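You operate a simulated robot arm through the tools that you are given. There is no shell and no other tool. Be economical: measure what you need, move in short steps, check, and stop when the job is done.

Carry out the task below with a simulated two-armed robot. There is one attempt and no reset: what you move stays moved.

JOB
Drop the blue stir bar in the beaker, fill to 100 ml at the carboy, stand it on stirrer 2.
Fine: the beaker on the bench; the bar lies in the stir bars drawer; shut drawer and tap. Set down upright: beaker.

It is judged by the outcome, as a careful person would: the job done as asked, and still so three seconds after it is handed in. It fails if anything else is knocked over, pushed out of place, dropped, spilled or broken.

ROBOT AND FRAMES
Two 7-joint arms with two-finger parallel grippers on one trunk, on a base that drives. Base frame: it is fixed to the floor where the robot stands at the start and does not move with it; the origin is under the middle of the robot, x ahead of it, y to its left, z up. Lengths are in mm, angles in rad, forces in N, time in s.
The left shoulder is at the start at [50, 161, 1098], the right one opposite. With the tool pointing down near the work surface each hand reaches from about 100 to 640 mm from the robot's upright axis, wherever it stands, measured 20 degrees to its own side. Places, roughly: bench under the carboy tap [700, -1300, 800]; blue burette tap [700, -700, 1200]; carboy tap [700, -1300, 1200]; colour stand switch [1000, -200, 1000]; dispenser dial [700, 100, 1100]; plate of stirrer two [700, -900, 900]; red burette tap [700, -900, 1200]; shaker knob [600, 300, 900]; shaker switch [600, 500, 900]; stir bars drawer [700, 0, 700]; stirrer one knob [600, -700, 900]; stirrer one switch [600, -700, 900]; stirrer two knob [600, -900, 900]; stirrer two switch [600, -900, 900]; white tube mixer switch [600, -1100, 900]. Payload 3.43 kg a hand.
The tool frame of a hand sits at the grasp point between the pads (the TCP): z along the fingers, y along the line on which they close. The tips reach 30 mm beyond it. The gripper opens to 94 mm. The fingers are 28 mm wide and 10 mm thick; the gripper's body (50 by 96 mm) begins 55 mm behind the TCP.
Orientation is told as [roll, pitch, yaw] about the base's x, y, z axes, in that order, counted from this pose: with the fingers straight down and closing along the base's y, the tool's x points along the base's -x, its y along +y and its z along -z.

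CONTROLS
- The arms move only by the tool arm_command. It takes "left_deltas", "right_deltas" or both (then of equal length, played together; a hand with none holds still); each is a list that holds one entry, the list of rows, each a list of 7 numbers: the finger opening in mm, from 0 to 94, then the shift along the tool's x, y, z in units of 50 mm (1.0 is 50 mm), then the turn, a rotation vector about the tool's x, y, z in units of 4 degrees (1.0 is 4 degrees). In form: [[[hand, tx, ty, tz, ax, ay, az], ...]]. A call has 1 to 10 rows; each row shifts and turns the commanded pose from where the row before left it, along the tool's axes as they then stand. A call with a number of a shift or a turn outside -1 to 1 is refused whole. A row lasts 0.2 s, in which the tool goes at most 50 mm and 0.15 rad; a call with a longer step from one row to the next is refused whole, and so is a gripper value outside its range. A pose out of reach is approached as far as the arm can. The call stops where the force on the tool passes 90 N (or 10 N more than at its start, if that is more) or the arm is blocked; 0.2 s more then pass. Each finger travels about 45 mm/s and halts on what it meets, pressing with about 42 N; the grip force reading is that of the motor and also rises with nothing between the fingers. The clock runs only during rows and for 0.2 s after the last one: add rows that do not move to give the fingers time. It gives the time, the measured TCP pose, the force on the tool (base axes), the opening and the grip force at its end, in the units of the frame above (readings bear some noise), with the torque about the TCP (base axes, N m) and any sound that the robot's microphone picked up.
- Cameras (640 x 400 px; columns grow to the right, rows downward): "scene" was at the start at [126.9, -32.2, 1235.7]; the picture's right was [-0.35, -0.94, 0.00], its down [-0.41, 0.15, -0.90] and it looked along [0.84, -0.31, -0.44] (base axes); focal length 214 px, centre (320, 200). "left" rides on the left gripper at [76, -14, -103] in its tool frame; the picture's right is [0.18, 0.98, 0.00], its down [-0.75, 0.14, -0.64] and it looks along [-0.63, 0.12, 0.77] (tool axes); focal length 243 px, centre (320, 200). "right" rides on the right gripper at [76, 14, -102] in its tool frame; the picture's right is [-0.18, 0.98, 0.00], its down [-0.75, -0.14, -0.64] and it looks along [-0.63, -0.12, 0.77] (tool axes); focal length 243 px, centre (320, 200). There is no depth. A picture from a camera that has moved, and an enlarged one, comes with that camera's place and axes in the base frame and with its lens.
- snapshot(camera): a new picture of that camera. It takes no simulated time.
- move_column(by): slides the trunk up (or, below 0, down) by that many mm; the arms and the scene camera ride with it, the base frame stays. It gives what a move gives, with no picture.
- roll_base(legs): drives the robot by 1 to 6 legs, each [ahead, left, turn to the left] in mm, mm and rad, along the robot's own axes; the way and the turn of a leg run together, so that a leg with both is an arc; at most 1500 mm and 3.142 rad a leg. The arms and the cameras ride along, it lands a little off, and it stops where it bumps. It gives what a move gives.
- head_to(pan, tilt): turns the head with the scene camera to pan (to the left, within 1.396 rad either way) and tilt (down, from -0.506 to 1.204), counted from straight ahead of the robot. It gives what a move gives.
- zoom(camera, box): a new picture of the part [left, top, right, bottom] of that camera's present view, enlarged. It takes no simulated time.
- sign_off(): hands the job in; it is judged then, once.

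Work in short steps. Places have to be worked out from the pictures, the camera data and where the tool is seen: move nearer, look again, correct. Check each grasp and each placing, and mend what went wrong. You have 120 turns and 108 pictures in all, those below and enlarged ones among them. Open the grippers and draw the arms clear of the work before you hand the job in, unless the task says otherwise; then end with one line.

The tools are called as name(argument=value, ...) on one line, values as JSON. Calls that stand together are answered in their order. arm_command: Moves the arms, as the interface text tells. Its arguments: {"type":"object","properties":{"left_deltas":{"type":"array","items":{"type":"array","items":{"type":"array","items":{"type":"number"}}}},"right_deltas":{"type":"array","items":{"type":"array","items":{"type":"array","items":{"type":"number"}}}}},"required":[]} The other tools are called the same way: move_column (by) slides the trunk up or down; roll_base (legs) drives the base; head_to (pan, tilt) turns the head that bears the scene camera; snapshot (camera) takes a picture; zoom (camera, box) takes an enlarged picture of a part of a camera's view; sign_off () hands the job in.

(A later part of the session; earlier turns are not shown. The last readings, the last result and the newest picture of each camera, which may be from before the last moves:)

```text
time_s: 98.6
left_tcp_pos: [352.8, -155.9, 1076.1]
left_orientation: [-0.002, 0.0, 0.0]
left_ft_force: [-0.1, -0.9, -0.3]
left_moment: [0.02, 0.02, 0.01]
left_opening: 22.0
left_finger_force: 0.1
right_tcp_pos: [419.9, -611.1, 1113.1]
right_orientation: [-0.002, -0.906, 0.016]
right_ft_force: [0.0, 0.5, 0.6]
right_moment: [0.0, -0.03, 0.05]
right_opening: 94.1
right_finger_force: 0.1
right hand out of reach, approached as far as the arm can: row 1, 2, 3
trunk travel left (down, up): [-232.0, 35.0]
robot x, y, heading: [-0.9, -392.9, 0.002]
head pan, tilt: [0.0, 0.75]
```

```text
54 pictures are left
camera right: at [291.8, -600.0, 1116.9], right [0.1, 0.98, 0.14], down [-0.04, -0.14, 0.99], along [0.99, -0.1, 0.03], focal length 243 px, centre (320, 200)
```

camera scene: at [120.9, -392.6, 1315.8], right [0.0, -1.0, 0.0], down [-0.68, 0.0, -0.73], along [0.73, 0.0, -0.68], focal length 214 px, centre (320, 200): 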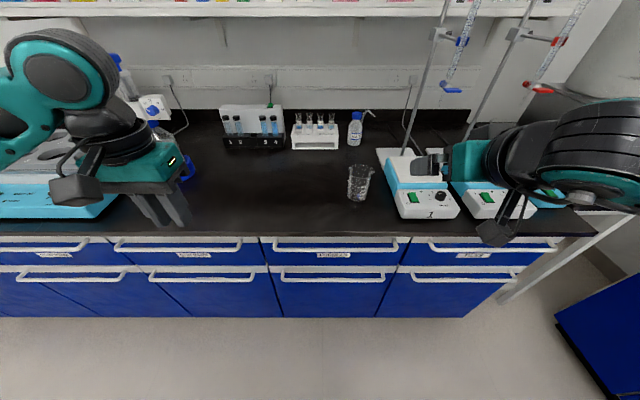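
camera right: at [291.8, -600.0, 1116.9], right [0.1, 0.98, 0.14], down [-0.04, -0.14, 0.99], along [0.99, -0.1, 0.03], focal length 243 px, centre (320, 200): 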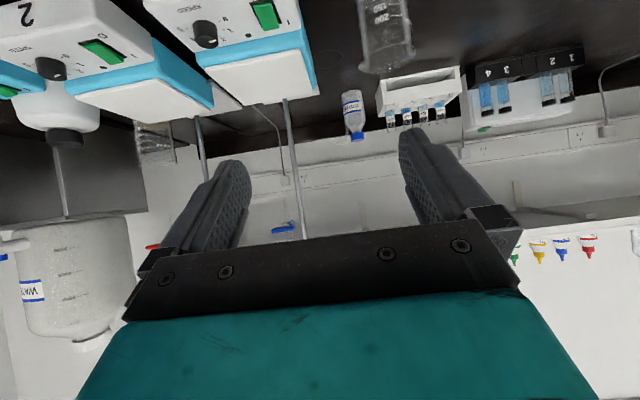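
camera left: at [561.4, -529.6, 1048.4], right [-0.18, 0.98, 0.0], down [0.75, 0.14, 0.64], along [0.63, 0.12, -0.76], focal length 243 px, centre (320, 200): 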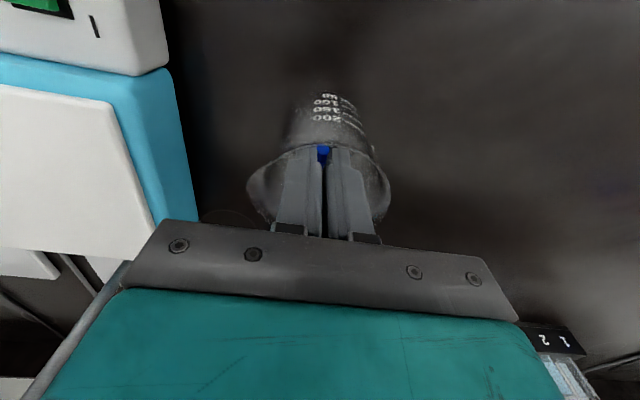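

The right hand is tilted 52° with open fingers. I bring it to a standoff in front of the beaker at z≈920.

arm_command(right_deltas=[[[94, 0.28, 0.323, 0.685, 0, 0, 0], [94, 0.28, 0.323, 0.685, 0, 0, 0], [94, 0.28, 0.323, 0.685, 0, 0, 0], [94, 0.28, 0.323, 0.685, 0, 0, 0], [94, 0.28, 0.323, 0.5, 0, 0, 0], [94, 0.28, 0.323, 0.3, 0, 0, 0], [94, 0, 0, 0, 0, 0, 0]]])

snapshot(camera="right")

snapshot(camera="scene")

```text
time_s: 100.2
left_tcp_pos: [353.7, -155.4, 1075.7]
left_orientation: [-0.003, -0.001, -0.001]
left_ft_force: [0.0, 0.3, 0.0]
left_moment: [0.02, 0.02, 0.03]
left_opening: 21.9
left_finger_force: 0.1
right_tcp_pos: [505.1, -512.9, 937.4]
right_orientation: [-0.001, -0.909, 0.015]
right_ft_force: [-1.3, 0.3, -0.2]
right_moment: [0.02, -0.03, -0.02]
right_opening: 94.1
right_finger_force: 0.0
trunk travel left (down, up): [-232.0, 35.0]
robot x, y, heading: [-0.4, -388.7, 0.006]
head pan, tilt: [0.0, 0.75]
```

```text
53 pictures are left
camera right: at [377.6, -501.2, 941.3], right [0.1, 0.98, 0.15], down [-0.04, -0.14, 0.99], along [0.99, -0.1, 0.03], focal length 243 px, centre (320, 200)
```

right: 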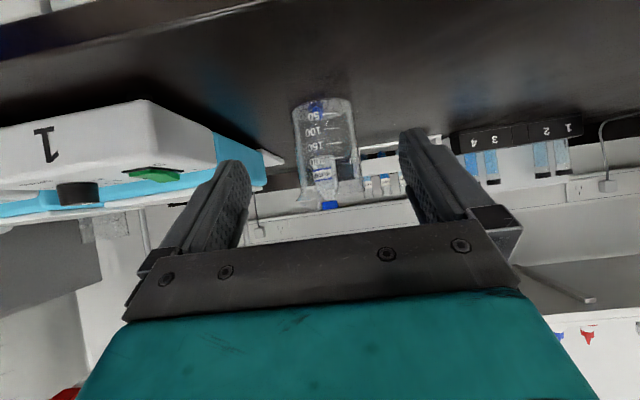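

```text
52 pictures are left
camera scene: at [120.8, -392.7, 1315.8], right [0.0, -1.0, 0.0], down [-0.68, 0.0, -0.73], along [0.73, 0.0, -0.68], focal length 214 px, centre (320, 200)
```

scene: 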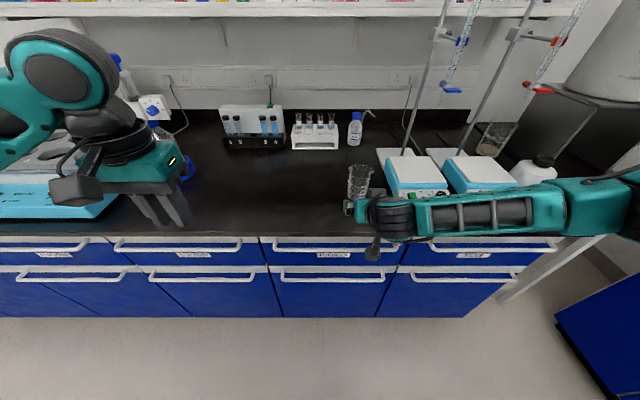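

Alignment is right (beaker centre ≈ (639, −515)). I move in around the beaker.

arm_command(right_deltas=[[[94, -0.22, -0.01, 0.373, 0, 0, 0], [94, -0.22, -0.01, 0.373, 0, 0, 0], [94, -0.22, -0.01, 0.373, 0, 0, 0], [94, -0.22, 0, 0.373, 0, 0, 0], [94, -0.22, 0, 0.373, 0, 0, 0], [94, -0.22, 0, 0.373, 0, 0, 0], [94, 0, 0, 0, 0, 0, 0]]])

snapshot(camera="right")

snapshot(camera="scene")

```text
time_s: 101.8
left_tcp_pos: [353.4, -155.7, 1076.0]
left_orientation: [-0.001, 0.0, -0.001]
left_ft_force: [0.4, 0.5, -0.4]
left_moment: [0.01, 0.0, 0.02]
left_opening: 21.8
left_finger_force: 0.1
right_tcp_pos: [635.1, -511.7, 921.3]
right_orientation: [0.001, -0.909, 0.015]
right_ft_force: [0.0, 0.4, -0.1]
right_moment: [-0.01, 0.01, 0.01]
right_opening: 93.9
right_finger_force: 0.1
trunk travel left (down, up): [-232.0, 35.0]
robot x, y, heading: [-4.4, -392.0, 0.0]
head pan, tilt: [0.0, 0.75]
```

```text
51 pictures are left
camera right: at [506.6, -501.1, 925.3], right [0.1, 0.98, 0.14], down [-0.04, -0.14, 0.99], along [0.99, -0.1, 0.03], focal length 243 px, centre (320, 200)
```

right: 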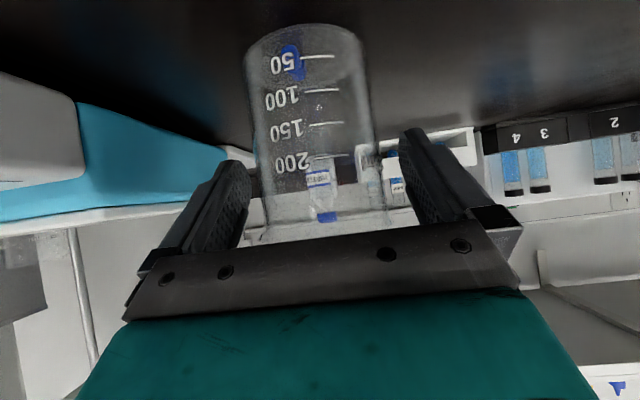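

```text
50 pictures are left
camera scene: at [120.8, -392.6, 1315.8], right [0.0, -1.0, 0.0], down [-0.68, 0.0, -0.73], along [0.73, 0.0, -0.68], focal length 214 px, centre (320, 200)
```

scene: 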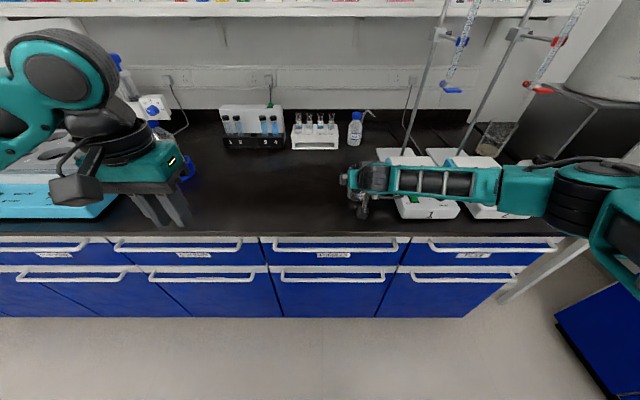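

The beaker is between the pads; I close and lift slightly.

arm_command(right_deltas=[[[75, 0, 0, 0, 0, 0, 0], [60, 0, 0, 0, 0, 0, 0], [50, 0, 0, 0, 0, 0, 0], [50, 0, 0, 0, 0, 0, 0], [50, 0, 0, 0, 0, 0, 0]]])

move_column(by=30)

snapshot(camera="right")

```text
time_s: 103.0
left_tcp_pos: [352.8, -156.3, 1075.5]
left_orientation: [-0.003, 0.001, 0.0]
left_ft_force: [-0.2, 0.3, 0.5]
left_moment: [0.0, -0.02, 0.01]
left_opening: 22.3
left_finger_force: 0.1
right_tcp_pos: [633.9, -512.4, 921.4]
right_orientation: [0.0, -0.91, 0.015]
right_ft_force: [-0.3, 0.4, -0.3]
right_moment: [0.0, -0.04, -0.01]
right_opening: 70.0
right_finger_force: 42.3
trunk travel left (down, up): [-232.0, 35.0]
robot x, y, heading: [-2.7, -391.7, 0.002]
head pan, tilt: [0.0, 0.75]
```

```text
time_s: 103.8
left_tcp_pos: [352.1, -155.8, 1106.0]
left_orientation: [-0.003, 0.002, -0.001]
left_ft_force: [-0.1, 0.2, -0.1]
left_moment: [-0.01, 0.03, -0.03]
left_opening: 22.2
left_finger_force: 0.0
right_tcp_pos: [634.6, -511.9, 950.9]
right_orientation: [-0.001, -0.909, 0.016]
right_ft_force: [-0.4, 0.0, -1.4]
right_moment: [0.01, 0.01, 0.02]
right_opening: 70.3
right_finger_force: 41.8
trunk travel left (down, up): [-262.0, 5.0]
robot x, y, heading: [0.4, -392.7, -0.003]
head pan, tilt: [0.0, 0.75]
```

```text
49 pictures are left
camera right: at [506.6, -501.0, 955.1], right [0.1, 0.98, 0.14], down [-0.04, -0.14, 0.99], along [0.99, -0.1, 0.03], focal length 243 px, centre (320, 200)
```

right: 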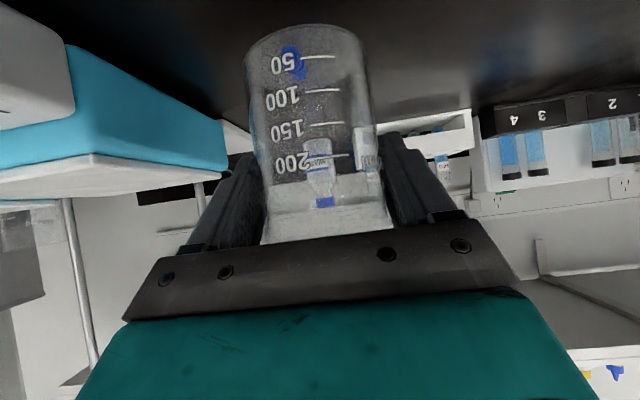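

Held firmly with the bar inside. I back away from the bench, drive right toward the carboy and look.

roll_base(legs=[[-300, 0, 0], [0, -560, 0]])

head_to(pan=-0.45, tilt=0.35)

snapshot(camera="scene")

```text
time_s: 110.8
left_tcp_pos: [56.3, -715.9, 1106.3]
left_orientation: [-0.002, 0.002, 0.003]
left_ft_force: [-0.1, -0.5, -0.9]
left_moment: [0.02, -0.03, 0.05]
left_opening: 22.1
left_finger_force: 0.1
right_tcp_pos: [338.5, -1071.9, 951.0]
right_orientation: [0.0, -0.909, 0.019]
right_ft_force: [-0.3, -0.1, -1.4]
right_moment: [0.01, 0.02, 0.02]
right_opening: 70.1
right_finger_force: 42.1
trunk travel left (down, up): [-262.0, 5.0]
robot x, y, heading: [-296.9, -954.3, 0.003]
head pan, tilt: [0.0, 0.75]
```

```text
time_s: 111.7
left_tcp_pos: [56.6, -715.5, 1105.9]
left_orientation: [0.0, 0.004, 0.003]
left_ft_force: [0.2, -0.1, 0.9]
left_moment: [-0.05, 0.0, 0.0]
left_opening: 22.2
left_finger_force: 0.1
right_tcp_pos: [338.7, -1071.7, 951.7]
right_orientation: [0.001, -0.909, 0.019]
right_ft_force: [0.5, -0.3, -0.8]
right_moment: [0.0, 0.04, 0.03]
right_opening: 70.0
right_finger_force: 41.9
trunk travel left (down, up): [-262.0, 5.0]
robot x, y, heading: [-298.5, -953.3, 0.004]
head pan, tilt: [-0.45, 0.351]
```

```text
48 pictures are left
camera scene: at [-174.1, -994.0, 1381.3], right [-0.43, -0.9, 0.0], down [-0.31, 0.15, -0.94], along [0.85, -0.4, -0.34], focal length 214 px, centre (320, 200)
```

scene: 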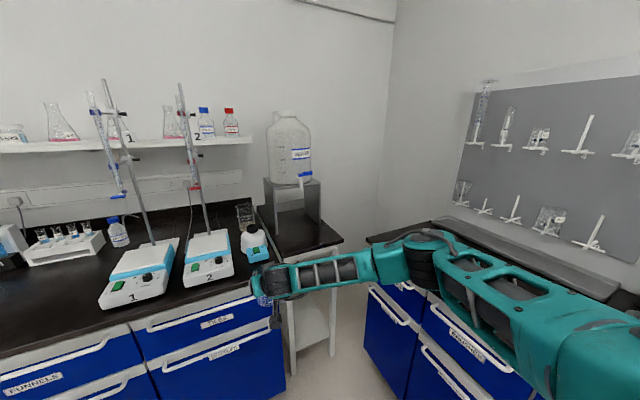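

zoom(camera="scene", box=[180, 90, 380, 270])

```text
2.22 times, centred on (280, 180) of scene
camera zoom: at [-174.1, -994.0, 1381.3], right [-0.43, -0.9, 0.0], down [-0.31, 0.15, -0.94], along [0.85, -0.4, -0.34], focal length 477 px, centre (409, 244)
```

zoom: 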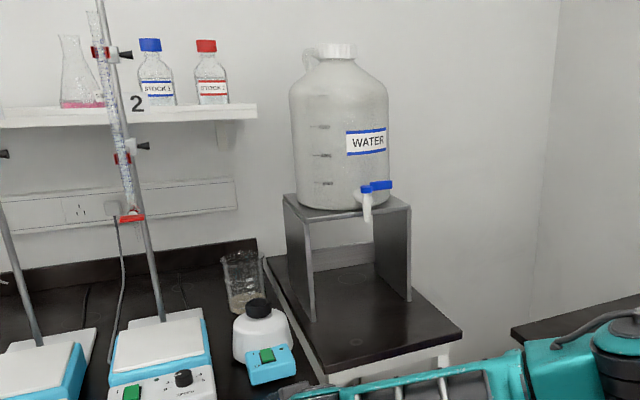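

The tap (blue lever, spout below) is on the front of the carboy. I drive closer for a second view to triangulate.

roll_base(legs=[[0, -200, 0], [130, 0, 0]])

head_to(pan=-0.25, tilt=0.35)

snapshot(camera="scene")

```text
time_s: 115.0
left_tcp_pos: [186.6, -915.6, 1104.7]
left_orientation: [-0.002, 0.002, 0.004]
left_ft_force: [0.1, -0.2, 0.0]
left_moment: [0.04, 0.06, 0.02]
left_opening: 22.3
left_finger_force: 0.1
right_tcp_pos: [468.5, -1271.6, 950.9]
right_orientation: [-0.001, -0.908, 0.019]
right_ft_force: [0.5, -0.1, -0.2]
right_moment: [-0.02, -0.02, -0.05]
right_opening: 70.2
right_finger_force: 41.5
trunk travel left (down, up): [-262.0, 5.0]
robot x, y, heading: [-170.3, -1154.1, 0.008]
head pan, tilt: [-0.45, 0.351]
```

```text
time_s: 115.7
left_tcp_pos: [186.5, -917.1, 1105.8]
left_orientation: [-0.001, -0.001, 0.001]
left_ft_force: [0.6, 0.4, 0.4]
left_moment: [-0.02, -0.02, -0.03]
left_opening: 21.9
left_finger_force: 0.2
right_tcp_pos: [468.8, -1271.4, 952.0]
right_orientation: [0.0, -0.91, 0.02]
right_ft_force: [0.3, -0.2, -1.3]
right_moment: [-0.02, 0.0, -0.04]
right_opening: 69.9
right_finger_force: 41.3
trunk travel left (down, up): [-262.0, 5.0]
robot x, y, heading: [-169.0, -1155.8, 0.006]
head pan, tilt: [-0.25, 0.351]
```

```text
46 pictures are left
camera scene: at [-37.7, -1176.7, 1381.4], right [-0.24, -0.97, 0.0], down [-0.33, 0.08, -0.94], along [0.91, -0.23, -0.34], focal length 214 px, centre (320, 200)
```

scene: 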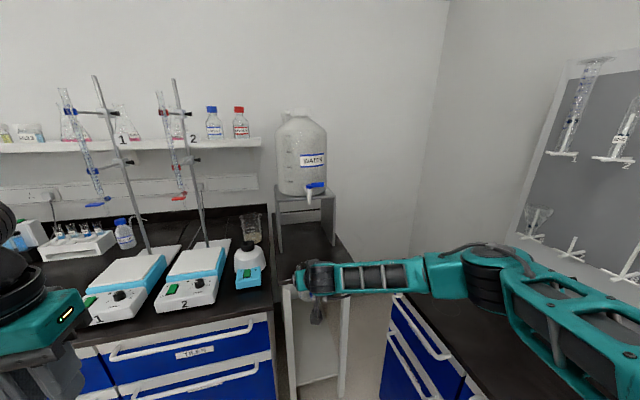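

zoom(camera="scene", box=[230, 100, 390, 300])

snapshot(camera="right")

```text
2.00 times, centred on (310, 200) of scene
camera zoom: at [-37.7, -1176.7, 1381.4], right [-0.24, -0.97, 0.0], down [-0.33, 0.08, -0.94], along [0.91, -0.23, -0.34], focal length 429 px, centre (340, 200)
```

zoom: 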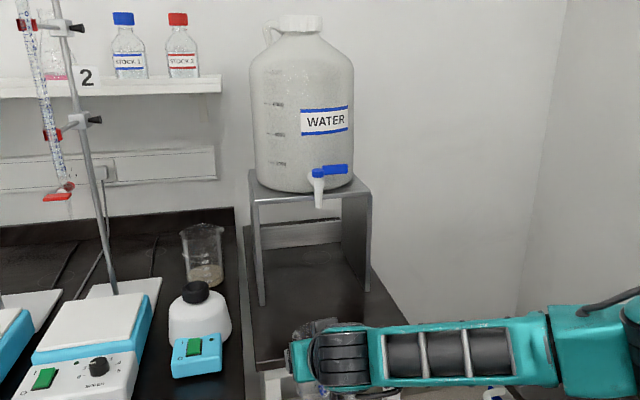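

```text
44 pictures are left
camera right: at [340.6, -1261.1, 955.1], right [0.09, 0.98, 0.14], down [-0.04, -0.14, 0.99], along [0.99, -0.1, 0.03], focal length 243 px, centre (320, 200)
```

right: 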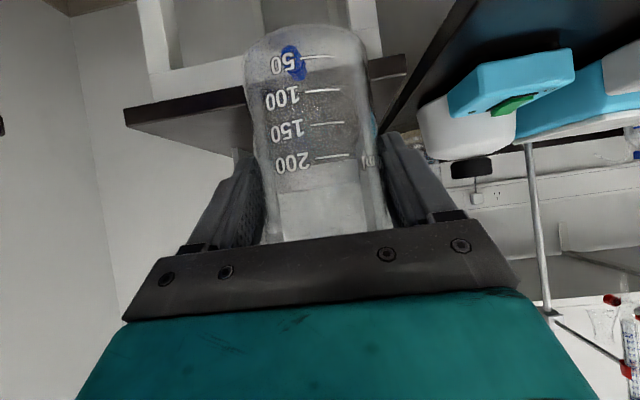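

Triangulated: spout tip ≈ (720, −1329, 1085), lever at z≈1155 extending toward −y, table at about the bench height. I drive closer and check clearance.

roll_base(legs=[[0, -55, 0], [150, 0, 0]])

snapshot(camera="scene")

snapshot(camera="right")

```text
time_s: 117.8
left_tcp_pos: [335.4, -970.9, 1105.5]
left_orientation: [-0.002, 0.001, 0.001]
left_ft_force: [-0.6, 0.2, 0.2]
left_moment: [-0.01, 0.01, 0.01]
left_opening: 22.1
left_finger_force: 0.1
right_tcp_pos: [616.5, -1326.7, 950.7]
right_orientation: [0.0, -0.908, 0.018]
right_ft_force: [-0.1, -1.3, -2.8]
right_moment: [0.01, -0.02, 0.0]
right_opening: 70.5
right_finger_force: 41.9
trunk travel left (down, up): [-262.0, 5.0]
robot x, y, heading: [-22.1, -1208.5, 0.004]
head pan, tilt: [-0.25, 0.351]
```

```text
43 pictures are left
camera scene: at [111.2, -1231.8, 1381.3], right [-0.24, -0.97, 0.0], down [-0.33, 0.08, -0.94], along [0.91, -0.23, -0.34], focal length 214 px, centre (320, 200)
```

scene: 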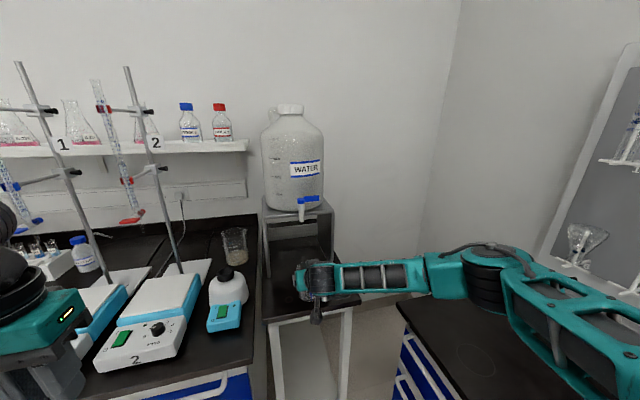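

```text
42 pictures are left
camera right: at [489.2, -1316.2, 954.7], right [0.09, 0.98, 0.14], down [-0.04, -0.14, 0.99], along [0.99, -0.1, 0.03], focal length 243 px, centre (320, 200)
```

right: 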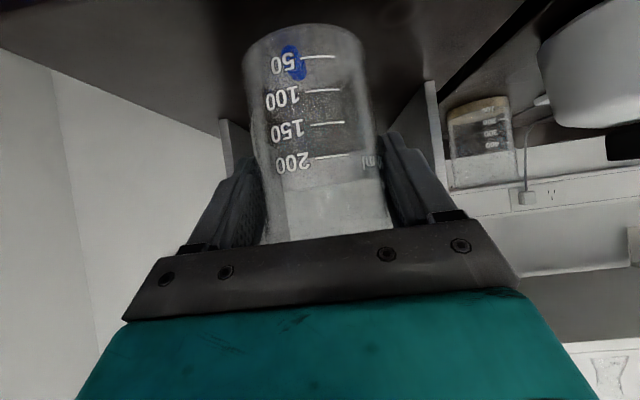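

I zoom on the tap to refine its place and see how the lever works.

zoom(camera="scene", box=[260, 170, 356, 230])

```text
6.67 times, centred on (308, 200) of scene
camera zoom: at [111.2, -1231.8, 1381.3], right [-0.24, -0.97, 0.0], down [-0.33, 0.08, -0.94], along [0.91, -0.23, -0.34], focal length 1430 px, centre (400, 200)
```

zoom: 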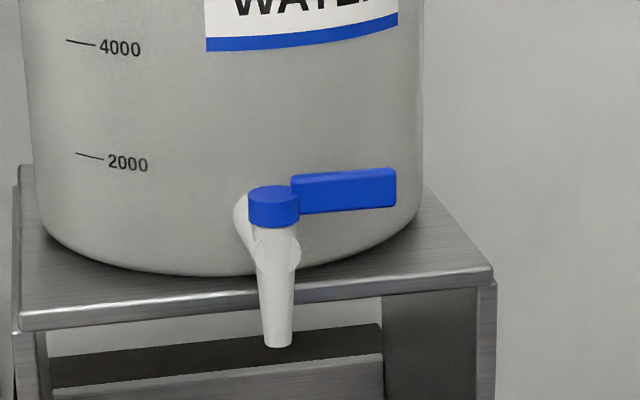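

The lever turns about a vertical axis; cap at about (720, −1328, 1153), lever end at y≈−1385. First I set the beaker under the spout: drive 98 mm ahead, then lower.

roll_base(legs=[[98, 0, 0]])

zoom(camera="scene", box=[220, 160, 420, 330])

snapshot(camera="right")

```text
time_s: 119.0
left_tcp_pos: [432.2, -970.9, 1106.2]
left_orientation: [-0.002, 0.001, 0.001]
left_ft_force: [0.7, 0.2, 0.1]
left_moment: [0.01, 0.0, 0.01]
left_opening: 22.0
left_finger_force: 0.0
right_tcp_pos: [715.9, -1326.0, 951.3]
right_orientation: [-0.001, -0.908, 0.02]
right_ft_force: [0.0, -0.2, -0.9]
right_moment: [0.06, 0.01, -0.02]
right_opening: 70.3
right_finger_force: 42.4
trunk travel left (down, up): [-262.0, 5.0]
robot x, y, heading: [76.0, -1208.4, 0.007]
head pan, tilt: [-0.25, 0.351]
```

```text
2.35 times, centred on (320, 245) of scene
camera zoom: at [208.9, -1231.4, 1381.2], right [-0.24, -0.97, 0.0], down [-0.33, 0.08, -0.94], along [0.91, -0.23, -0.34], focal length 505 px, centre (320, 94)
```

zoom: 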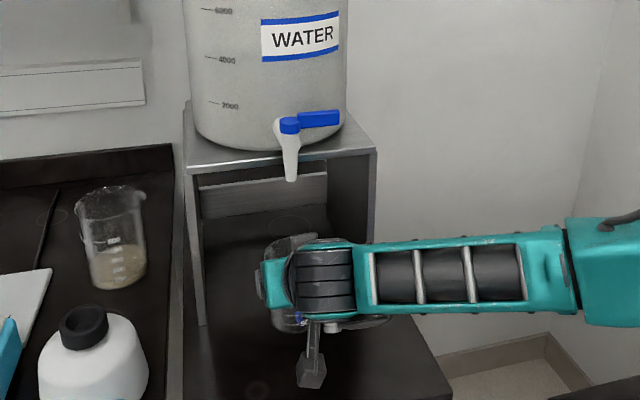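

```text
39 pictures are left
camera right: at [586.8, -1315.8, 954.6], right [0.09, 0.98, 0.14], down [-0.04, -0.14, 0.99], along [0.99, -0.1, 0.03], focal length 243 px, centre (320, 200)
```

right: 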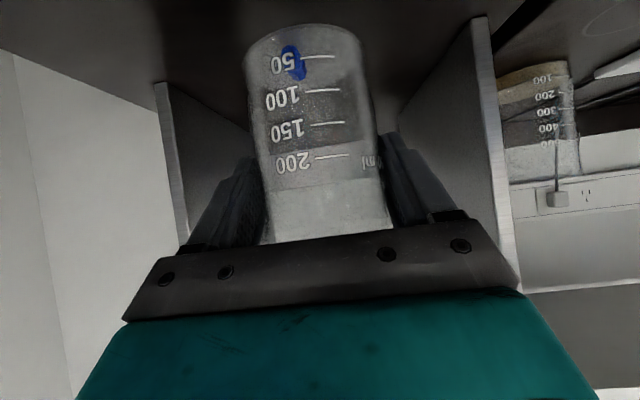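

All sightings agree on the spout at (720, −1328). I lower the beaker to the table gently.

move_column(by=-26)

arm_command(right_deltas=[[[50, 0.032, 0, 0.025, 0, 0, 0], [50, 0.032, 0, 0.025, 0, 0, 0], [50, 0, 0, 0, 0, 0, 0]]])

```text
time_s: 119.7
left_tcp_pos: [431.7, -970.3, 1079.5]
left_orientation: [-0.001, 0.0, 0.001]
left_ft_force: [-0.1, -0.6, -0.1]
left_moment: [0.03, -0.03, -0.01]
left_opening: 22.3
left_finger_force: 0.0
right_tcp_pos: [712.9, -1326.5, 924.0]
right_orientation: [0.0, -0.91, 0.019]
right_ft_force: [-0.2, 0.7, -1.1]
right_moment: [-0.02, 0.01, 0.01]
right_opening: 70.2
right_finger_force: 41.7
trunk travel left (down, up): [-236.0, 31.0]
robot x, y, heading: [73.0, -1210.8, 0.0]
head pan, tilt: [-0.25, 0.351]
```

```text
time_s: 120.5
left_tcp_pos: [430.6, -970.5, 1080.1]
left_orientation: [-0.002, 0.0, 0.003]
left_ft_force: [-0.6, -1.0, 0.1]
left_moment: [0.01, -0.01, 0.0]
left_opening: 22.0
left_finger_force: 0.1
right_tcp_pos: [713.4, -1326.8, 920.8]
right_orientation: [0.0, -0.91, 0.02]
right_ft_force: [0.7, -0.9, 0.6]
right_moment: [0.01, -0.01, -0.01]
right_opening: 70.0
right_finger_force: 41.9
trunk travel left (down, up): [-236.0, 31.0]
robot x, y, heading: [78.2, -1209.4, 0.003]
head pan, tilt: [-0.25, 0.351]
```

Force is just reaching zero; I go another 1.5–3 mm watching the force.

arm_command(right_deltas=[[[50, 0.024, 0, 0.019, 0, 0, 0], [50, 0, 0, 0, 0, 0, 0]]])

```text
time_s: 121.1
left_tcp_pos: [432.0, -970.3, 1079.7]
left_orientation: [-0.002, -0.002, 0.001]
left_ft_force: [0.5, 0.1, 0.3]
left_moment: [0.02, 0.0, -0.01]
left_opening: 22.2
left_finger_force: 0.1
right_tcp_pos: [712.8, -1327.0, 921.3]
right_orientation: [0.0, -0.913, 0.02]
right_ft_force: [-1.2, -2.5, 5.5]
right_moment: [0.14, 0.06, 0.03]
right_opening: 70.1
right_finger_force: 41.7
trunk travel left (down, up): [-236.0, 31.0]
robot x, y, heading: [79.3, -1210.1, 0.003]
head pan, tilt: [-0.25, 0.351]
```

Contact confirmed. I release and withdraw straight back.

arm_command(right_deltas=[[[80, 0, 0, 0, 0, 0, 0], [94, 0, 0, 0, 0, 0, 0], [94, 0, 0, 0, 0, 0, 0], [94, 0.3, 0, -0.39, 0, 0, 0], [94, 0.3, 0, -0.39, 0, 0, 0], [94, 0.3, 0, -0.39, 0, 0, 0], [94, 0.3, 0, -0.39, 0, 0, 0], [94, 0.3, 0, -0.39, 0, 0, 0], [94, 0.3, 0, -0.39, 0, 0, 0]]])

snapshot(camera="right")

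snapshot(camera="scene")

```text
time_s: 123.1
left_tcp_pos: [430.9, -970.1, 1079.9]
left_orientation: [-0.001, -0.001, 0.002]
left_ft_force: [-0.5, -1.0, 0.3]
left_moment: [-0.03, -0.01, 0.0]
left_opening: 22.1
left_finger_force: 0.0
right_tcp_pos: [565.4, -1328.9, 921.5]
right_orientation: [0.0, -0.909, 0.019]
right_ft_force: [0.2, 0.1, 0.1]
right_moment: [-0.02, -0.04, 0.0]
right_opening: 93.9
right_finger_force: 0.0
trunk travel left (down, up): [-236.0, 31.0]
robot x, y, heading: [76.2, -1208.3, 0.004]
head pan, tilt: [-0.25, 0.351]
```

```text
38 pictures are left
camera right: at [437.7, -1318.5, 925.0], right [0.1, 0.98, 0.14], down [-0.04, -0.14, 0.99], along [0.99, -0.1, 0.03], focal length 243 px, centre (320, 200)
```

right: 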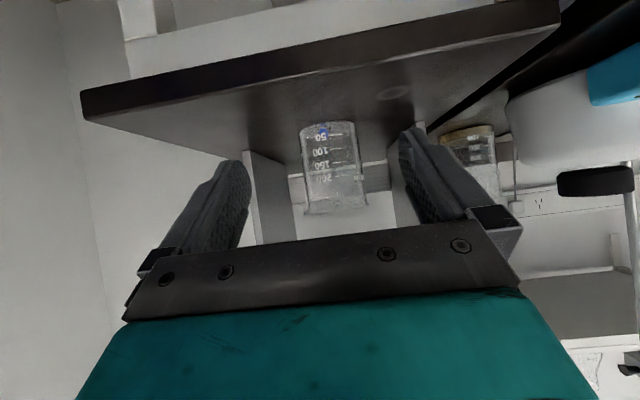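

```text
37 pictures are left
camera scene: at [207.6, -1231.1, 1355.4], right [-0.24, -0.97, 0.0], down [-0.33, 0.08, -0.94], along [0.91, -0.23, -0.34], focal length 214 px, centre (320, 200)
```

scene: 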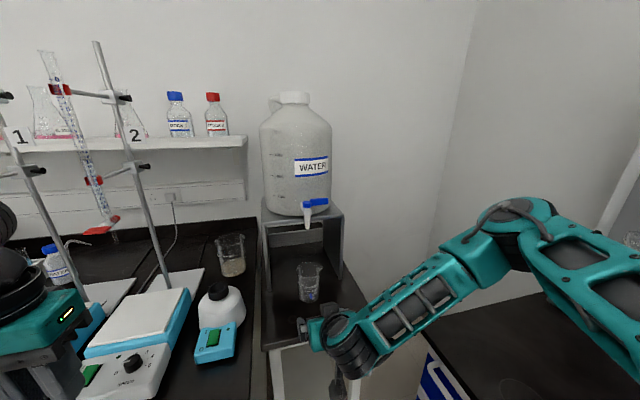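

The beaker stands under the spout. Next I raise the right hand, close it, and reduce its tilt to about 17° so the closed fingers can slip behind the lever and pull it toward the robot.

arm_command(right_deltas=[[[94, -0.742, -0.14, -0.582, 0, 0, 0], [60, -0.742, -0.14, -0.582, 0, 0, 0], [30, -0.742, -0.14, -0.582, 0, 0, 0], [0, -0.742, -0.14, -0.582, 0, 0, 0], [0, -0.742, -0.14, -0.582, 0, 0, 0], [0, -0.742, -0.14, -0.582, 0, 0, 0], [0, -0.742, -0.14, -0.582, 0, 0, 0]]])

arm_command(right_deltas=[[[0, 0, 0, 0, 0, 0.97, 0], [0, 0, 0, 0, 0, 0.97, 0], [0, 0, 0, 0, 0, 0.97, 0], [0, 0, 0, 0, 0, 0.97, 0], [0, 0, 0, 0, 0, 0.97, 0], [0, 0, 0, 0, 0, 0.97, 0], [0, 0, 0, 0, 0, 0.97, 0], [0, 0, 0, 0, 0, 0.97, 0], [0, 0, 0, 0, 0, 0.97, 0]]])

snapshot(camera="right")

```text
time_s: 124.7
left_tcp_pos: [430.9, -971.2, 1080.0]
left_orientation: [-0.002, 0.0, 0.001]
left_ft_force: [0.0, 0.5, -0.1]
left_moment: [0.0, 0.0, 0.02]
left_opening: 21.9
left_finger_force: 0.1
right_tcp_pos: [566.8, -1378.1, 1251.1]
right_orientation: [-0.003, -0.907, 0.024]
right_ft_force: [0.7, -0.6, 0.5]
right_moment: [0.01, 0.02, 0.0]
right_opening: 0.0
right_finger_force: 23.7
trunk travel left (down, up): [-236.0, 31.0]
robot x, y, heading: [76.7, -1209.7, 0.001]
head pan, tilt: [-0.25, 0.351]
```

```text
time_s: 126.7
left_tcp_pos: [431.4, -971.2, 1080.3]
left_orientation: [0.0, -0.002, 0.001]
left_ft_force: [0.8, 0.2, -0.1]
left_moment: [-0.02, 0.0, 0.02]
left_opening: 22.0
left_finger_force: 0.1
right_tcp_pos: [566.1, -1378.4, 1249.8]
right_orientation: [0.001, -0.299, 0.02]
right_ft_force: [-0.4, 0.5, -0.5]
right_moment: [0.03, 0.04, 0.03]
right_opening: 0.3
right_finger_force: 32.7
trunk travel left (down, up): [-236.0, 31.0]
robot x, y, heading: [77.0, -1207.6, -0.002]
head pan, tilt: [-0.25, 0.351]
```

```text
36 pictures are left
camera right: at [463.1, -1366.8, 1327.5], right [0.16, 0.99, 0.05], down [0.53, -0.13, 0.83], along [0.83, -0.1, -0.55], focal length 243 px, centre (320, 200)
```

right: 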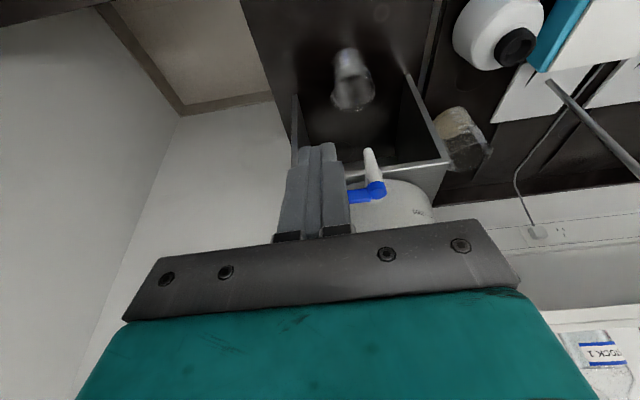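

The cap is seen where expected. I move the closed tips forward above and behind the lever (tip z≈1196).

arm_command(right_deltas=[[[0, -0.63, 0, 0.3, 0, 0, 0], [0, -0.63, 0, 0.3, 0, 0, 0], [0, -0.63, 0, 0.3, 0, 0, 0], [0, -0.63, 0, 0.3, 0, 0, 0], [0, -0.63, 0, 0.3, 0, 0, 0], [0, 0, 0, 0, 0, 0, 0]]])

snapshot(camera="right")

zoom(camera="scene", box=[240, 140, 400, 300])

```text
time_s: 128.1
left_tcp_pos: [430.7, -972.0, 1080.3]
left_orientation: [-0.001, 0.001, 0.001]
left_ft_force: [0.2, 0.5, -0.1]
left_moment: [-0.02, -0.01, 0.0]
left_opening: 21.9
left_finger_force: 0.1
right_tcp_pos: [739.2, -1376.6, 1226.4]
right_orientation: [-0.002, -0.299, 0.02]
right_ft_force: [-0.7, 0.1, -0.4]
right_moment: [0.0, -0.02, 0.03]
right_opening: 0.0
right_finger_force: 33.1
trunk travel left (down, up): [-236.0, 31.0]
robot x, y, heading: [77.3, -1209.6, 0.001]
head pan, tilt: [-0.25, 0.351]
```

```text
35 pictures are left
camera right: at [635.3, -1365.3, 1302.5], right [0.16, 0.99, 0.05], down [0.53, -0.13, 0.84], along [0.83, -0.1, -0.55], focal length 243 px, centre (320, 200)
```

right: 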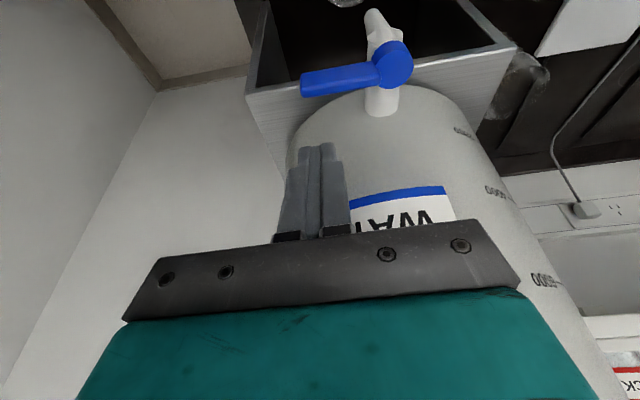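

```text
2.50 times, centred on (320, 220) of scene
camera zoom: at [207.5, -1232.1, 1355.4], right [-0.24, -0.97, 0.0], down [-0.33, 0.08, -0.94], along [0.91, -0.23, -0.34], focal length 536 px, centre (320, 150)
```

zoom: 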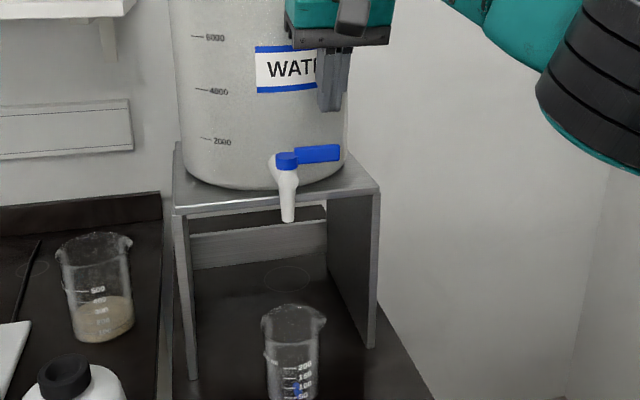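

The lever is just in front of and below the tips as computed (x≈720, end y≈−1380). I lower the tips behind it.

arm_command(right_deltas=[[[0, 0.071, 0, 0.23, 0, 0, 0], [0, 0.071, 0, 0.23, 0, 0, 0], [0, 0.071, 0, 0.23, 0, 0, 0], [0, 0.071, 0, 0.23, 0, 0, 0], [0, 0, 0, 0, 0, 0, 0]]])

snapshot(camera="right")

```text
time_s: 129.3
left_tcp_pos: [432.1, -971.6, 1079.7]
left_orientation: [0.0, 0.001, 0.001]
left_ft_force: [0.3, 0.8, -0.6]
left_moment: [0.03, 0.03, 0.0]
left_opening: 21.7
left_finger_force: 0.0
right_tcp_pos: [738.6, -1376.0, 1177.7]
right_orientation: [0.001, -0.3, 0.02]
right_ft_force: [0.2, 0.4, -0.2]
right_moment: [-0.01, 0.01, 0.0]
right_opening: 0.0
right_finger_force: 33.4
trunk travel left (down, up): [-236.0, 31.0]
robot x, y, heading: [78.9, -1208.7, 0.0]
head pan, tilt: [-0.25, 0.351]
```

```text
33 pictures are left
camera right: at [635.4, -1363.5, 1254.3], right [0.16, 0.99, 0.05], down [0.53, -0.13, 0.84], along [0.83, -0.1, -0.55], focal length 243 px, centre (320, 200)
```

right: 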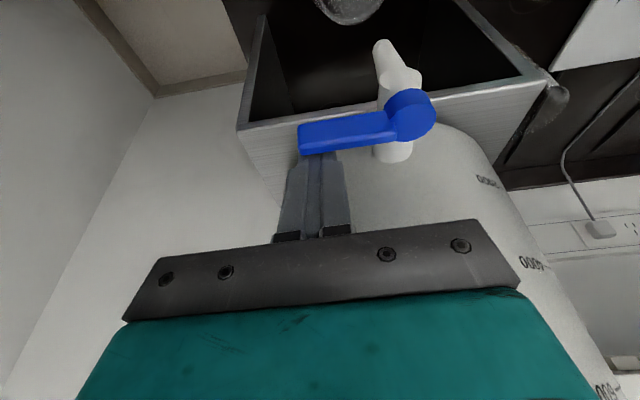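

The tips are behind the lever near its end. I pull toward the robot in a small step (~18 mm) and check for flow.

arm_command(right_deltas=[[[0, 0.115, 0, -0.036, 0, 0, 0], [0, 0.115, 0, -0.036, 0, 0, 0], [0, 0.115, 0, -0.036, 0, 0, 0]]])

snapshot(camera="right")

zoom(camera="scene", box=[240, 170, 400, 310])

```text
time_s: 130.1
left_tcp_pos: [430.7, -969.7, 1079.6]
left_orientation: [-0.001, 0.0, 0.002]
left_ft_force: [-0.1, 0.2, -1.1]
left_moment: [-0.02, 0.0, 0.02]
left_opening: 22.2
left_finger_force: 0.0
right_tcp_pos: [721.5, -1376.0, 1177.4]
right_orientation: [0.001, -0.298, 0.021]
right_ft_force: [0.5, -0.8, -0.1]
right_moment: [0.0, -0.03, -0.03]
right_opening: 0.0
right_finger_force: 33.3
trunk travel left (down, up): [-236.0, 31.0]
robot x, y, heading: [80.7, -1209.7, 0.007]
head pan, tilt: [-0.25, 0.351]
```

```text
32 pictures are left
camera right: at [617.4, -1364.3, 1253.9], right [0.16, 0.99, 0.05], down [0.53, -0.13, 0.84], along [0.83, -0.1, -0.55], focal length 243 px, centre (320, 200)
```

right: 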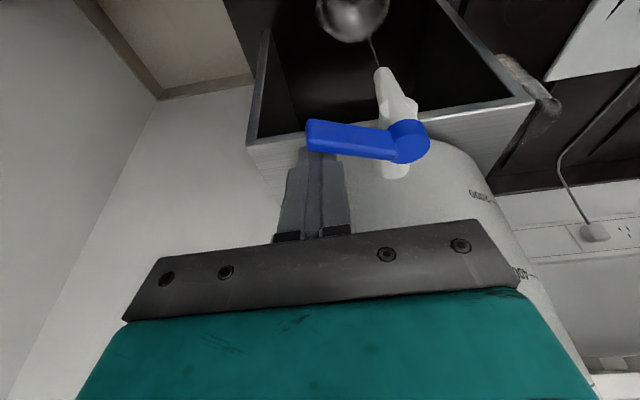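

```text
2.86 times, centred on (320, 240) of scene
camera zoom: at [207.7, -1231.6, 1355.4], right [-0.24, -0.97, 0.0], down [-0.33, 0.08, -0.94], along [0.91, -0.23, -0.34], focal length 613 px, centre (320, 86)
```

zoom: 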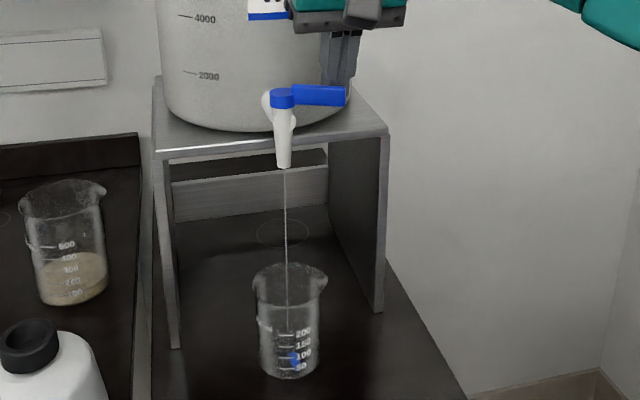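

Water is flowing into the beaker in a thin stream. I wait 2 s and read the level to learn the rate.

arm_command(right_deltas=[[[0, 0, 0, 0, 0, 0, 0], [0, 0, 0, 0, 0, 0, 0], [0, 0, 0, 0, 0, 0, 0], [0, 0, 0, 0, 0, 0, 0], [0, 0, 0, 0, 0, 0, 0], [0, 0, 0, 0, 0, 0, 0], [0, 0, 0, 0, 0, 0, 0], [0, 0, 0, 0, 0, 0, 0], [0, 0, 0, 0, 0, 0, 0], [0, 0, 0, 0, 0, 0, 0]]])

zoom(camera="scene", box=[290, 260, 340, 310])

```text
time_s: 132.3
left_tcp_pos: [430.9, -971.5, 1079.8]
left_orientation: [-0.002, 0.0, 0.002]
left_ft_force: [0.8, -0.4, 0.7]
left_moment: [0.0, 0.02, -0.02]
left_opening: 22.1
left_finger_force: 0.1
right_tcp_pos: [720.9, -1376.4, 1177.1]
right_orientation: [0.0, -0.301, 0.019]
right_ft_force: [1.3, -0.5, -1.0]
right_moment: [0.03, -0.03, 0.0]
right_opening: 0.0
right_finger_force: 33.4
trunk travel left (down, up): [-236.0, 31.0]
robot x, y, heading: [77.9, -1208.6, -0.001]
head pan, tilt: [-0.25, 0.351]
```

```text
8.00 times, centred on (315, 285) of scene
camera zoom: at [207.8, -1231.4, 1355.4], right [-0.24, -0.97, 0.0], down [-0.33, 0.08, -0.94], along [0.91, -0.23, -0.34], focal length 1716 px, centre (360, -480)
```

zoom: 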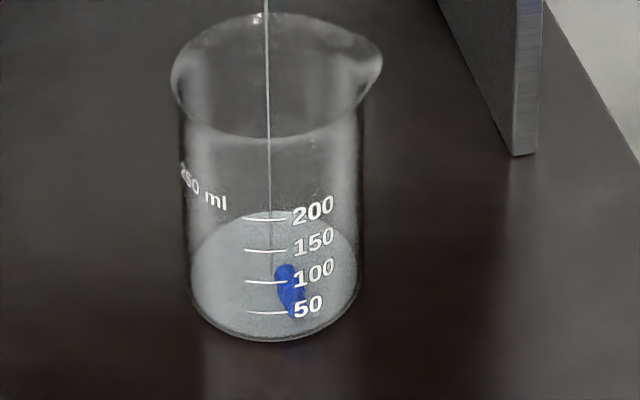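

Roughly 10–12 ml so far. While it runs I move the fingers over to the front side of the lever, ready to push it shut.

arm_command(right_deltas=[[[0, -0.148, 0, -0.4775, 0, 0, 0], [0, -0.148, 0, -0.4775, 0, 0, 0], [0, 0.506, 0, -0.157, 0, 0, 0], [0, 0.506, 0, -0.157, 0, 0, 0], [0, 0.148, 0, 0.4775, 0, 0, 0], [0, 0.148, 0, 0.4775, 0, 0, 0]]])

zoom(camera="scene", box=[290, 260, 340, 310])

snapshot(camera="right")

```text
time_s: 133.7
left_tcp_pos: [432.1, -970.5, 1080.8]
left_orientation: [-0.002, 0.0, 0.003]
left_ft_force: [-0.2, -0.7, 0.6]
left_moment: [0.02, -0.03, 0.02]
left_opening: 22.2
left_finger_force: 0.0
right_tcp_pos: [667.2, -1378.2, 1177.3]
right_orientation: [-0.001, -0.297, 0.018]
right_ft_force: [-0.6, 0.4, 0.8]
right_moment: [0.0, 0.03, 0.0]
right_opening: 0.0
right_finger_force: 33.5
trunk travel left (down, up): [-236.0, 31.0]
robot x, y, heading: [76.5, -1204.9, 0.005]
head pan, tilt: [-0.25, 0.351]
```

```text
8.00 times, centred on (315, 285) of scene
camera zoom: at [207.8, -1231.5, 1355.4], right [-0.24, -0.97, 0.0], down [-0.33, 0.08, -0.94], along [0.91, -0.23, -0.34], focal length 1716 px, centre (360, -480)
```

zoom: 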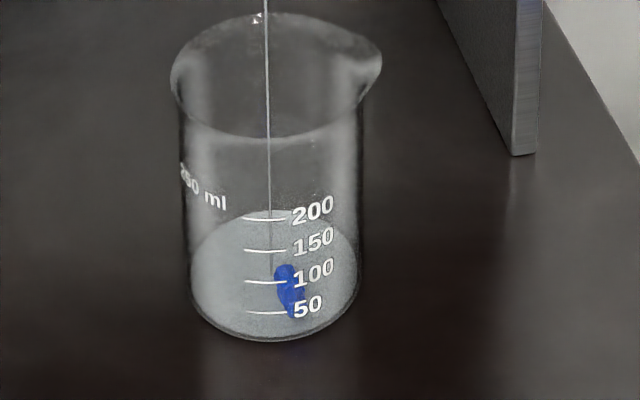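

```text
28 pictures are left
camera right: at [564.5, -1365.8, 1253.7], right [0.16, 0.99, 0.05], down [0.53, -0.13, 0.84], along [0.83, -0.1, -0.55], focal length 243 px, centre (320, 200)
```

right: 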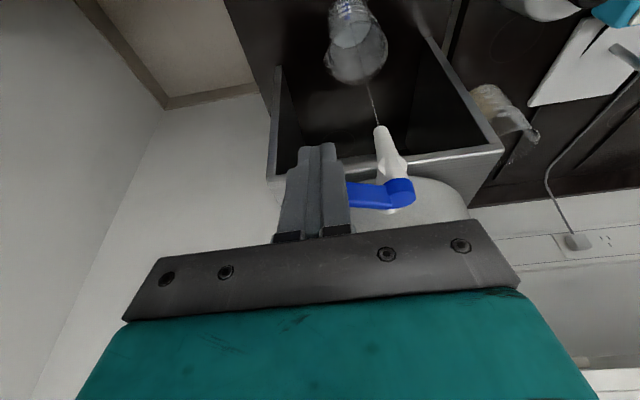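

The rate is slow (a few ml/s). The fingers are ready in front of the lever; I wait about 6.6 s and read again.

arm_command(right_deltas=[[[0, 0, 0, 0, 0, 0, 0], [0, 0, 0, 0, 0, 0, 0], [0, 0, 0, 0, 0, 0, 0], [0, 0, 0, 0, 0, 0, 0], [0, 0, 0, 0, 0, 0, 0], [0, 0, 0, 0, 0, 0, 0], [0, 0, 0, 0, 0, 0, 0], [0, 0, 0, 0, 0, 0, 0], [0, 0, 0, 0, 0, 0, 0], [0, 0, 0, 0, 0, 0, 0]]])

arm_command(right_deltas=[[[0, 0, 0, 0, 0, 0, 0], [0, 0, 0, 0, 0, 0, 0], [0, 0, 0, 0, 0, 0, 0], [0, 0, 0, 0, 0, 0, 0], [0, 0, 0, 0, 0, 0, 0], [0, 0, 0, 0, 0, 0, 0], [0, 0, 0, 0, 0, 0, 0], [0, 0, 0, 0, 0, 0, 0], [0, 0, 0, 0, 0, 0, 0], [0, 0, 0, 0, 0, 0, 0]]])

arm_command(right_deltas=[[[0, 0, 0, 0, 0, 0, 0], [0, 0, 0, 0, 0, 0, 0], [0, 0, 0, 0, 0, 0, 0], [0, 0, 0, 0, 0, 0, 0], [0, 0, 0, 0, 0, 0, 0], [0, 0, 0, 0, 0, 0, 0], [0, 0, 0, 0, 0, 0, 0], [0, 0, 0, 0, 0, 0, 0], [0, 0, 0, 0, 0, 0, 0], [0, 0, 0, 0, 0, 0, 0]]])

zoom(camera="scene", box=[290, 260, 340, 310])

```text
time_s: 135.9
left_tcp_pos: [431.3, -970.7, 1079.7]
left_orientation: [-0.002, 0.0, 0.005]
left_ft_force: [-0.2, -0.3, -0.7]
left_moment: [0.0, 0.03, -0.02]
left_opening: 21.9
left_finger_force: 0.1
right_tcp_pos: [667.9, -1377.0, 1176.5]
right_orientation: [-0.002, -0.299, 0.019]
right_ft_force: [-0.7, 0.6, -0.4]
right_moment: [-0.03, -0.01, 0.02]
right_opening: 0.0
right_finger_force: 32.9
trunk travel left (down, up): [-236.0, 31.0]
robot x, y, heading: [75.4, -1206.6, 0.005]
head pan, tilt: [-0.25, 0.351]
```

```text
time_s: 138.1
left_tcp_pos: [433.3, -969.8, 1079.6]
left_orientation: [0.0, 0.001, 0.001]
left_ft_force: [-0.1, -0.5, -0.5]
left_moment: [-0.02, 0.02, 0.0]
left_opening: 21.9
left_finger_force: 0.1
right_tcp_pos: [668.6, -1377.3, 1176.3]
right_orientation: [-0.001, -0.3, 0.019]
right_ft_force: [-0.1, 0.7, 0.2]
right_moment: [-0.02, 0.02, -0.01]
right_opening: 0.0
right_finger_force: 33.2
trunk travel left (down, up): [-236.0, 31.0]
robot x, y, heading: [77.4, -1210.1, 0.001]
head pan, tilt: [-0.25, 0.351]
```

```text
time_s: 140.3
left_tcp_pos: [430.9, -970.0, 1079.8]
left_orientation: [-0.002, 0.0, 0.004]
left_ft_force: [-0.1, 0.0, 0.2]
left_moment: [0.0, -0.02, -0.04]
left_opening: 22.1
left_finger_force: 0.1
right_tcp_pos: [668.0, -1376.9, 1176.0]
right_orientation: [0.001, -0.3, 0.019]
right_ft_force: [0.4, -0.1, -0.3]
right_moment: [-0.02, -0.01, 0.0]
right_opening: 0.2
right_finger_force: 33.2
trunk travel left (down, up): [-236.0, 31.0]
robot x, y, heading: [78.1, -1203.5, 0.001]
head pan, tilt: [-0.25, 0.351]
```

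```text
8.00 times, centred on (315, 285) of scene
camera zoom: at [207.8, -1231.4, 1355.4], right [-0.24, -0.97, 0.0], down [-0.33, 0.08, -0.94], along [0.91, -0.23, -0.34], focal length 1716 px, centre (360, -480)
```

zoom: 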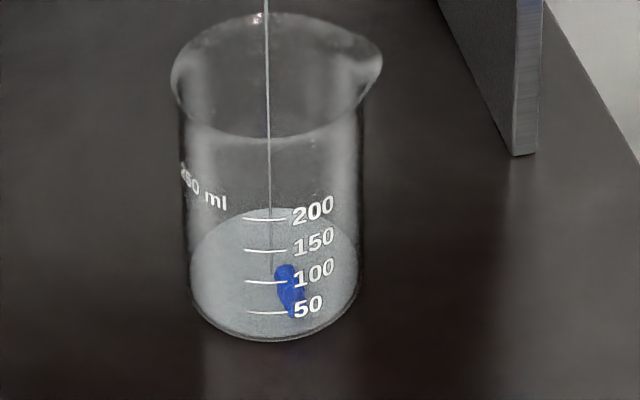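

Too slow (under 1 ml/s). I go back behind the lever and pull it further, to about 30°.

arm_command(right_deltas=[[[0, -0.148, 0, -0.4775, 0, 0, 0], [0, -0.148, 0, -0.4775, 0, 0, 0], [0, -0.592, 0.04, 0.183, 0, 0, 0], [0, -0.592, 0.04, 0.183, 0, 0, 0], [0, 0.148, 0, 0.4775, 0, 0, 0], [0, 0.148, 0, 0.4775, 0, 0, 0], [0, 0.191, 0.05, -0.059, 0, 0, 0], [0, 0.191, 0.05, -0.059, 0, 0, 0]]])

zoom(camera="scene", box=[270, 190, 366, 310])

```text
time_s: 142.1
left_tcp_pos: [431.1, -970.8, 1079.6]
left_orientation: [-0.003, -0.001, 0.001]
left_ft_force: [-0.5, 0.2, -0.5]
left_moment: [0.04, -0.01, 0.01]
left_opening: 22.1
left_finger_force: 0.1
right_tcp_pos: [710.0, -1368.3, 1177.8]
right_orientation: [0.0, -0.301, 0.019]
right_ft_force: [-0.2, 0.0, 0.6]
right_moment: [-0.02, -0.01, -0.02]
right_opening: 0.0
right_finger_force: 32.7
trunk travel left (down, up): [-236.0, 31.0]
robot x, y, heading: [75.7, -1211.6, 0.005]
head pan, tilt: [-0.25, 0.351]
```

```text
3.33 times, centred on (318, 250) of scene
camera zoom: at [207.7, -1231.4, 1355.4], right [-0.24, -0.97, 0.0], down [-0.33, 0.08, -0.94], along [0.91, -0.23, -0.34], focal length 715 px, centre (327, 33)
```

zoom: 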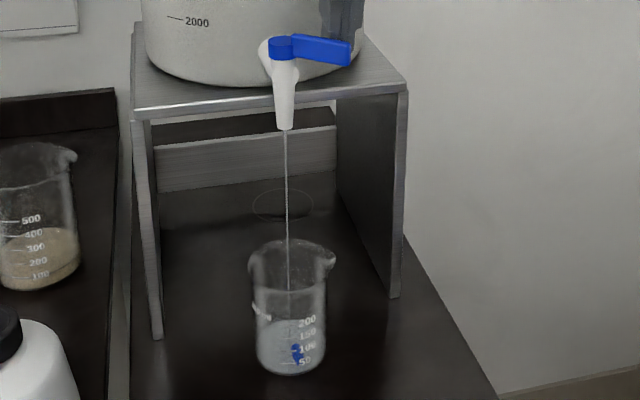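

The stream is thicker now. I wait 2 s and compare the level.

arm_command(right_deltas=[[[0, 0, 0, 0, 0, 0, 0], [0, 0, 0, 0, 0, 0, 0], [0, 0, 0, 0, 0, 0, 0], [0, 0, 0, 0, 0, 0, 0], [0, 0, 0, 0, 0, 0, 0], [0, 0, 0, 0, 0, 0, 0], [0, 0, 0, 0, 0, 0, 0], [0, 0, 0, 0, 0, 0, 0], [0, 0, 0, 0, 0, 0, 0], [0, 0, 0, 0, 0, 0, 0]]])

zoom(camera="scene", box=[290, 260, 340, 310])

```text
time_s: 144.3
left_tcp_pos: [431.0, -971.5, 1080.3]
left_orientation: [-0.001, 0.001, 0.001]
left_ft_force: [0.5, 0.5, 0.8]
left_moment: [-0.03, -0.02, -0.01]
left_opening: 22.0
left_finger_force: 0.1
right_tcp_pos: [710.5, -1367.0, 1177.5]
right_orientation: [0.0, -0.3, 0.019]
right_ft_force: [0.2, -0.1, -0.5]
right_moment: [-0.03, 0.0, 0.02]
right_opening: 0.0
right_finger_force: 33.7
trunk travel left (down, up): [-236.0, 31.0]
robot x, y, heading: [77.7, -1207.4, 0.003]
head pan, tilt: [-0.25, 0.351]
```

```text
8.00 times, centred on (315, 285) of scene
camera zoom: at [207.8, -1231.4, 1355.4], right [-0.24, -0.97, 0.0], down [-0.33, 0.08, -0.94], along [0.91, -0.23, -0.34], focal length 1716 px, centre (360, -480)
```

zoom: 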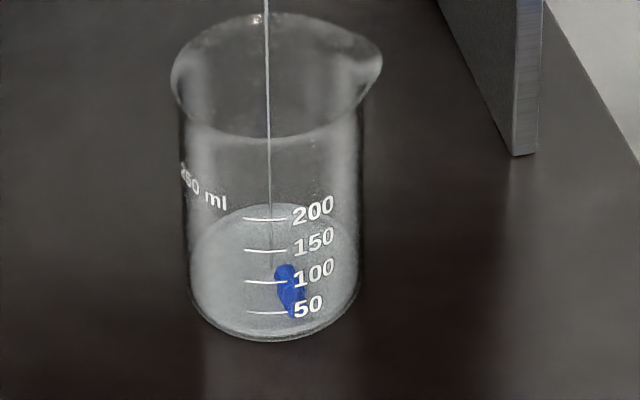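

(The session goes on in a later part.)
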